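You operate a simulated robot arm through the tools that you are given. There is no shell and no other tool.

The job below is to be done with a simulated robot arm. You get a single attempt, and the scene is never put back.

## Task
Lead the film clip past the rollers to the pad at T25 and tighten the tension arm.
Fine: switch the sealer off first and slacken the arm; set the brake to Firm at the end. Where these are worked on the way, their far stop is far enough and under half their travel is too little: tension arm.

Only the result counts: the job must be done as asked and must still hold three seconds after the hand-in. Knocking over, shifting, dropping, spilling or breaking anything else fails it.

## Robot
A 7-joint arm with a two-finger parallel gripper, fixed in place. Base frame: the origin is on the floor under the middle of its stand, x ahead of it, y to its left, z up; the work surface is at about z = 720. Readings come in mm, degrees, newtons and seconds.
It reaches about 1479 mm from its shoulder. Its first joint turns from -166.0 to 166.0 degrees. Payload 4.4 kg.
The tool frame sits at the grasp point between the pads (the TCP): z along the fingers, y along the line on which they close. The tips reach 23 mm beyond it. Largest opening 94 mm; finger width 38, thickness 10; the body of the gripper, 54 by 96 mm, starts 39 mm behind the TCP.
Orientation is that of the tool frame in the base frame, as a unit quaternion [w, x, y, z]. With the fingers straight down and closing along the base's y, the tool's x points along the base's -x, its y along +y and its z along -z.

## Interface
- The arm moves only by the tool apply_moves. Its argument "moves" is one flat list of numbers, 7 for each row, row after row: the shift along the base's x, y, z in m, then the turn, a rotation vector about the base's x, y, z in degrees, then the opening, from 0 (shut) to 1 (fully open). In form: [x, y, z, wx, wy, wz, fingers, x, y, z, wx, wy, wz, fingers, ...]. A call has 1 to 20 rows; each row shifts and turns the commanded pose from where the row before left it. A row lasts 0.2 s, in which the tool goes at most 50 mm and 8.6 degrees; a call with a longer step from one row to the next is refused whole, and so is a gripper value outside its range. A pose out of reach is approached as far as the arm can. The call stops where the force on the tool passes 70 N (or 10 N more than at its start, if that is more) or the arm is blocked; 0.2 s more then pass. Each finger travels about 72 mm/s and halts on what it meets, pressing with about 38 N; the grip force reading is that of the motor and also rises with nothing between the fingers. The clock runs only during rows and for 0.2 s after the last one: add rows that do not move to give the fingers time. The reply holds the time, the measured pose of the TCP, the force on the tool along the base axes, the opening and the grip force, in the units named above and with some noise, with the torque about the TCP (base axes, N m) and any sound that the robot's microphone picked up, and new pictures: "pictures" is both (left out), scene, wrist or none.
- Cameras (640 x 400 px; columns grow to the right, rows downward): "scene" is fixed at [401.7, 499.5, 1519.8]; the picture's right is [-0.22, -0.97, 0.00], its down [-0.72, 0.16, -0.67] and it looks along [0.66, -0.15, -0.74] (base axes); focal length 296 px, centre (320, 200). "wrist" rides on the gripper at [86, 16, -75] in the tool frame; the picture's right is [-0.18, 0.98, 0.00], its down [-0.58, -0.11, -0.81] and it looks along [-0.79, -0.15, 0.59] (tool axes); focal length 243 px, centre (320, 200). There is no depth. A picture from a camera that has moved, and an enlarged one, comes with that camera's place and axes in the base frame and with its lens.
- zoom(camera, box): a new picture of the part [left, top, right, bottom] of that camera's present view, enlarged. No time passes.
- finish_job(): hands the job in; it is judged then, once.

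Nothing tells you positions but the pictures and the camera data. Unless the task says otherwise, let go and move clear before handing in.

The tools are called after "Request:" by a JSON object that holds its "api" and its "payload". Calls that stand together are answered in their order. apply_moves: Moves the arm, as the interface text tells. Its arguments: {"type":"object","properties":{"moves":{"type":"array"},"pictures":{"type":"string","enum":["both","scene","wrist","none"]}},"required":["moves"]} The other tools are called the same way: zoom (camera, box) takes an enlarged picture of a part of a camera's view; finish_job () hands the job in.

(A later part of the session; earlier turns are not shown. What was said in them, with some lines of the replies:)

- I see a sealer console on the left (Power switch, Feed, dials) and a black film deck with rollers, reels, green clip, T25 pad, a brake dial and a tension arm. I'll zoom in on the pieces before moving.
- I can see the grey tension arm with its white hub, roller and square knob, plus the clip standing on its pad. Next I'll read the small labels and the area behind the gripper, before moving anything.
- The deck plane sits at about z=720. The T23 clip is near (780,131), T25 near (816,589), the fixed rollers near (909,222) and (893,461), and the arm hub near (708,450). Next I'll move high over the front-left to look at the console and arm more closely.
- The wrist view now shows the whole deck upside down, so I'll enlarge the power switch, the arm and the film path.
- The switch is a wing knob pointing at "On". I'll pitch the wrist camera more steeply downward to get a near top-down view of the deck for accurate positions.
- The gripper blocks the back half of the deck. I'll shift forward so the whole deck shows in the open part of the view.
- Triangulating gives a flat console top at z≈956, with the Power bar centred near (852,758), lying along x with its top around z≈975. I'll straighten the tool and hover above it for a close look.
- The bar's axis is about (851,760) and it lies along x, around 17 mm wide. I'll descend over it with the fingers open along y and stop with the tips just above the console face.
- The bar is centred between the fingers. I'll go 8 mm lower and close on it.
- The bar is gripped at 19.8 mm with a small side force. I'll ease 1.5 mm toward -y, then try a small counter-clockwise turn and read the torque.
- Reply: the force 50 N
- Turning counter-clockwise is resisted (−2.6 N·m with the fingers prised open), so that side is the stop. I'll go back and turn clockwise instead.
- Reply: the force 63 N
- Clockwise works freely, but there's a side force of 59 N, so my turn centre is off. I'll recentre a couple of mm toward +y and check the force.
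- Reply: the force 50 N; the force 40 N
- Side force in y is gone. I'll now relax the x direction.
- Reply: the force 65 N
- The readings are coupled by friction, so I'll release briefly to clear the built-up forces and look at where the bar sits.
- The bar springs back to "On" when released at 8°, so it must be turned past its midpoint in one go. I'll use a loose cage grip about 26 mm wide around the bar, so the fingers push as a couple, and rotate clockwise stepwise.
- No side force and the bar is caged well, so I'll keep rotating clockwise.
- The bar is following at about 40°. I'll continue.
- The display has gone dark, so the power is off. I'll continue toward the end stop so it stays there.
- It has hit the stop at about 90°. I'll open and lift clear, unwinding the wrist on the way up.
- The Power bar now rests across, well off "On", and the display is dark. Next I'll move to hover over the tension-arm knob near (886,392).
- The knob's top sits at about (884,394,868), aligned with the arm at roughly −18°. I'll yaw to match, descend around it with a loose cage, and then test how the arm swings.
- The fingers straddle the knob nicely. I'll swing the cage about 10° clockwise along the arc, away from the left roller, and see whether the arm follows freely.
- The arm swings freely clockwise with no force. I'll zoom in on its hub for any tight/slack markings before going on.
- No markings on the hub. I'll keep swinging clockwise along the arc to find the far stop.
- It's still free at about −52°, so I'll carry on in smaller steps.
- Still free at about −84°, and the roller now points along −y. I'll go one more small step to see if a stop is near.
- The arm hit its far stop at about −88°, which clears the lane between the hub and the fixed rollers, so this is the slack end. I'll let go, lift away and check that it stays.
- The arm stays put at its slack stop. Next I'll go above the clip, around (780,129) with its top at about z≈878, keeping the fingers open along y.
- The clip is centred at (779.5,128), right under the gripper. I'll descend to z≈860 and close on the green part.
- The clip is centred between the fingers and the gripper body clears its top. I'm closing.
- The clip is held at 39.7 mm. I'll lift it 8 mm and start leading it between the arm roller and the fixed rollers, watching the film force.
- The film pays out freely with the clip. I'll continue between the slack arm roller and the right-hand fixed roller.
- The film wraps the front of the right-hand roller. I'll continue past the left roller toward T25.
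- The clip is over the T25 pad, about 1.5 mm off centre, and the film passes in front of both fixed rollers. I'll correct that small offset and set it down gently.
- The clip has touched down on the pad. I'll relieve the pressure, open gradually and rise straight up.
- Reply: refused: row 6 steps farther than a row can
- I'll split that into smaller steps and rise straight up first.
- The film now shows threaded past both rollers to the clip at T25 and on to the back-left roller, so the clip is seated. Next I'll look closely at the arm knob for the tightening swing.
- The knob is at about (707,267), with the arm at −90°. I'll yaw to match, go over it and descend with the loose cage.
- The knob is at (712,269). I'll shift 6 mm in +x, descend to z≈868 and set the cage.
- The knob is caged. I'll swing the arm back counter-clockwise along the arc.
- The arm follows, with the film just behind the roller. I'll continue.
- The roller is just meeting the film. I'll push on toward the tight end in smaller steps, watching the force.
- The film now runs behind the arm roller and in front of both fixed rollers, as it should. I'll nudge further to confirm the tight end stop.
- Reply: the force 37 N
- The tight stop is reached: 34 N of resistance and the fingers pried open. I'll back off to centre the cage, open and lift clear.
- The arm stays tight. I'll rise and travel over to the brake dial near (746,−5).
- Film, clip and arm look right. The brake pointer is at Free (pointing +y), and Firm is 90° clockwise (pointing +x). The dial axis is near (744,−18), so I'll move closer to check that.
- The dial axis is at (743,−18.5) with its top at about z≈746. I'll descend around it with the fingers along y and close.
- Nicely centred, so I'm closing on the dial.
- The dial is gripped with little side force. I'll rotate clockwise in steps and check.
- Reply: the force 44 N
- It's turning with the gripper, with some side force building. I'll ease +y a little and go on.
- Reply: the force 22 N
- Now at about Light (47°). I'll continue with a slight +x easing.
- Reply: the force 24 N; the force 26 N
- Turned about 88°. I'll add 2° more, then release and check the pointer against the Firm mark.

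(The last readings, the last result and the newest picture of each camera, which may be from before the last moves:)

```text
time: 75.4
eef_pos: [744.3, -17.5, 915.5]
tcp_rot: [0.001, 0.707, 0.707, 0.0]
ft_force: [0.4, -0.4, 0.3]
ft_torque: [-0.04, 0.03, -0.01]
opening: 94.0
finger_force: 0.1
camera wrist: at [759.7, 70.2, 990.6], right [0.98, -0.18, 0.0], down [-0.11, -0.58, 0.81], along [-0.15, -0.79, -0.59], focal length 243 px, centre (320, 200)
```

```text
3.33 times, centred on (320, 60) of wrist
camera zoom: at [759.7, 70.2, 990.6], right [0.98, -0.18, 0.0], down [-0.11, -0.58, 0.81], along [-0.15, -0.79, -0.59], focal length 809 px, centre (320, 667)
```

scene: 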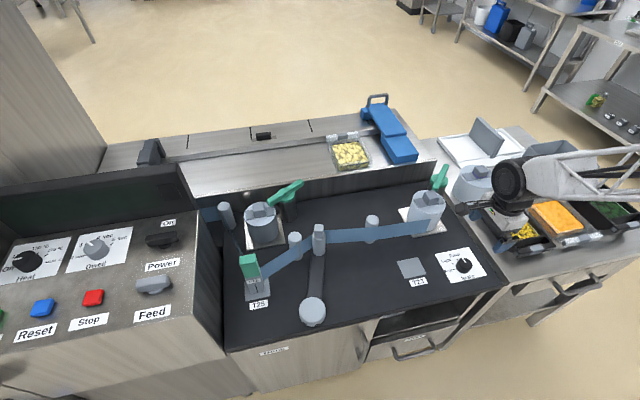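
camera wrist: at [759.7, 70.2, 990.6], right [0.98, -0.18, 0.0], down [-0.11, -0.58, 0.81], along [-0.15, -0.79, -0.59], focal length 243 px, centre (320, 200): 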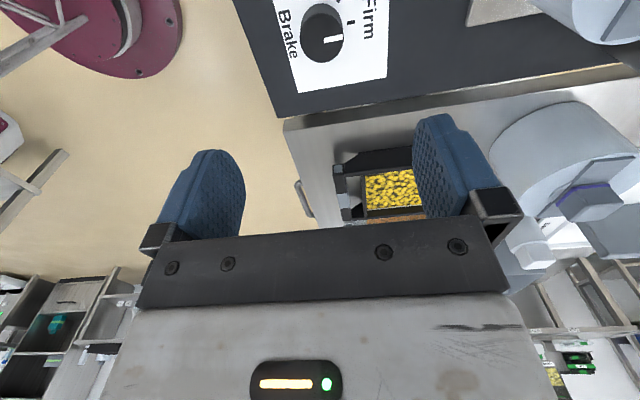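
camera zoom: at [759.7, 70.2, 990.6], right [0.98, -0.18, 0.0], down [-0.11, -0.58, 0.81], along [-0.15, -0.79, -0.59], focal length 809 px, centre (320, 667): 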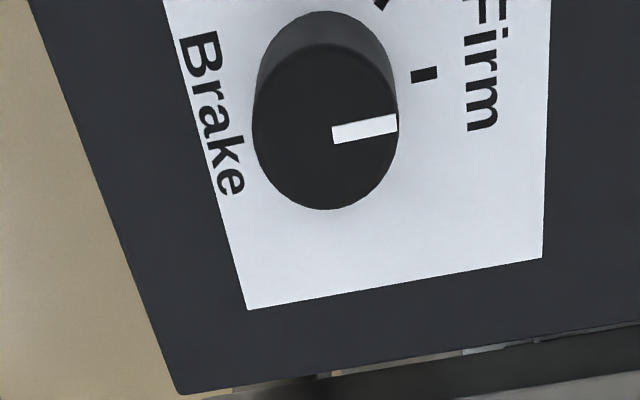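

The pointer is aligned with the Firm mark. I'll retreat to a clear spot and do a last check of everything.

Request:
{"api": "apply_moves", "payload": {"moves": [0, 0, 0.045, 0, 0, 8.2, 1, 0, 0, 0.045, 0, 0, 8.2, 1, 0, 0, 0.045, 0, 0, 8.2, 1, -0.01, 0, 0.045, 0, 0, 8.2, 1, -0.02, 0, 0.04, 0, 0, 8.2, 1, -0.02, 0, 0.04, 0, 0, 8.2, 1, -0.02, 0, 0.02, 0, 0, 8.2, 1, -0.02, 0, 0, 0, 0, 8.2, 1, -0.02, 0, 0, 0, 0, 8.2, 1, -0.02, 0, 0, 0, 0, 8.2, 1, 0, 0, 0, 0, 0, 8, 1, 0, 0, 0, 0, 0, 0, 1, 0, 0, 0, 0, 0, 0, 1]}}

Request:
{"api": "zoom", "payload": {"camera": "scene", "box": [200, 160, 500, 340]}}

Request:
{"api": "zoom", "payload": {"camera": "scene", "box": [400, 230, 520, 300]}}

Request:
{"api": "zoom", "payload": {"camera": "scene", "box": [0, 150, 220, 340]}}

Request:
{"api": "zoom", "payload": {"camera": "scene", "box": [220, 230, 340, 330]}}

```text
time: 78.2
eef_pos: [614.1, -17.3, 1195.1]
tcp_rot: [0.0, 0.0, 1.0, 0.0]
ft_force: [0.3, -1.4, 0.1]
ft_torque: [0.03, 0.01, 0.02]
opening: 94.2
finger_force: 0.0
camera wrist: at [527.0, -0.6, 1269.5], right [0.18, 0.98, 0.0], down [0.58, -0.11, 0.81], along [0.79, -0.15, -0.59], focal length 243 px, centre (320, 200)
```

scene: 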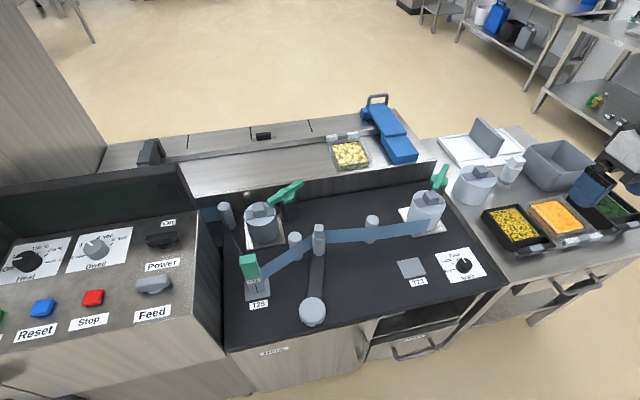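
wrist: 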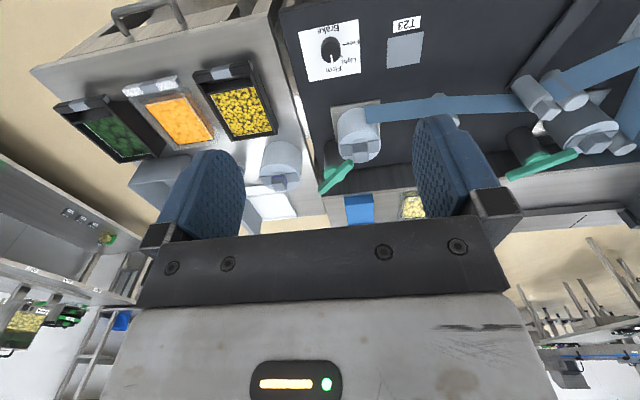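

```text
2.13 times, centred on (350, 250) of scene
camera zoom: at [401.7, 499.5, 1519.8], right [-0.22, -0.97, 0.0], down [-0.72, 0.16, -0.67], along [0.66, -0.15, -0.74], focal length 632 px, centre (256, 93)
```

zoom: 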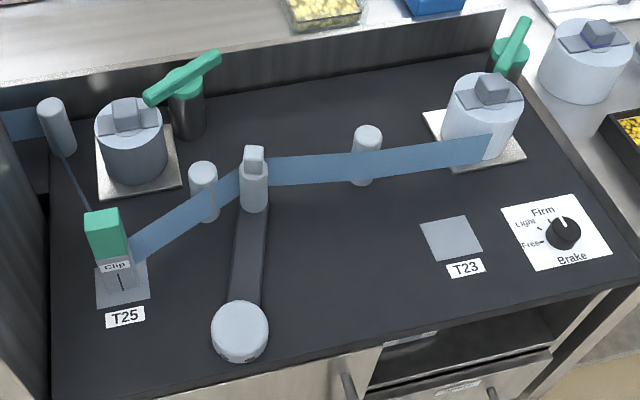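

```text
5.33 times, centred on (460, 265) of scene
camera zoom: at [401.7, 499.5, 1519.8], right [-0.22, -0.97, 0.0], down [-0.72, 0.16, -0.67], along [0.66, -0.15, -0.74], focal length 1581 px, centre (-427, -147)
```

zoom: 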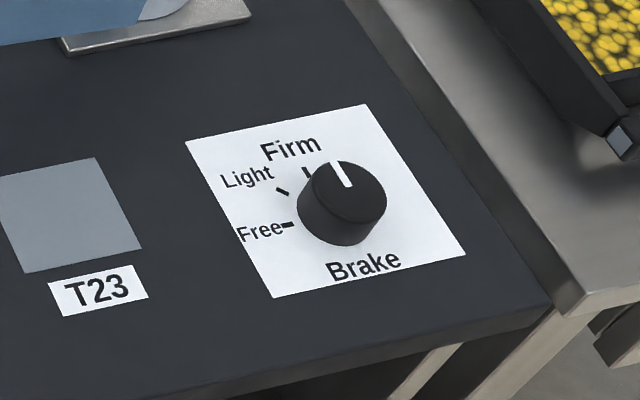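

```text
2.11 times, centred on (110, 245) of scene
camera zoom: at [401.7, 499.5, 1519.8], right [-0.22, -0.97, 0.0], down [-0.72, 0.16, -0.67], along [0.66, -0.15, -0.74], focal length 624 px, centre (762, 105)
```

zoom: 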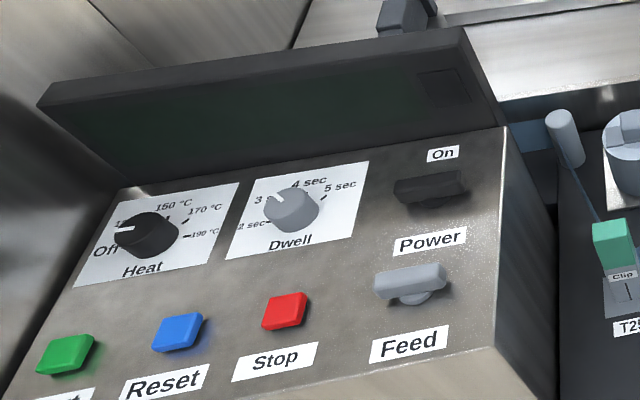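

```text
4.00 times, centred on (280, 280) of scene
camera zoom: at [401.7, 499.5, 1519.8], right [-0.22, -0.97, 0.0], down [-0.72, 0.16, -0.67], along [0.66, -0.15, -0.74], focal length 1186 px, centre (480, -120)
```

zoom: 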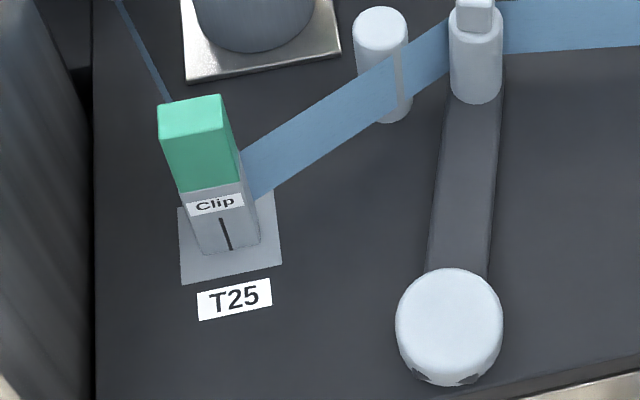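

Final check: the power is off with a dark display, and the clip stands on T25 with the film past the rollers. The tension arm is at its tight stop, the brake is on Firm, and the gripper is clear, so I'm handing in.

Request:
{"api": "finish_job", "payload": {}}

```text
The job is handed in.
```

The film clip is now on the T25 pad and the tension arm is tight. The job is handed in, but I haven't seen how it was judged. I did the steps in the order you gave:

1. **Sealer off:** I turned the Power switch about 90° away from "On", to its stop, and the display went dark. It springs back from small turns but has stayed put at the stop.
2. **Arm slackened:** I swung the tension arm about 70° to its far stop, which cleared the lane for the clip.
3. **Clip to T25:** I led the clip between the arm's roller and the two fixed rollers and set it upright on the pad. The film runs in front of both fixed rollers and on from the clip toward the back-left roller. Which side of the rollers it should pass wasn't marked, so I chose the side that lets the arm press on the film.
4. **Arm tightened:** I swung it back to its tight stop, so its roller now presses the film from the front. It stayed there after I let go.
5. **Brake to Firm:** I turned the dial from Free to Firm, and the pointer lines up with the Firm mark.

In the last pictures nothing else looked shifted or knocked over, and the gripper was open and clear of the deck.
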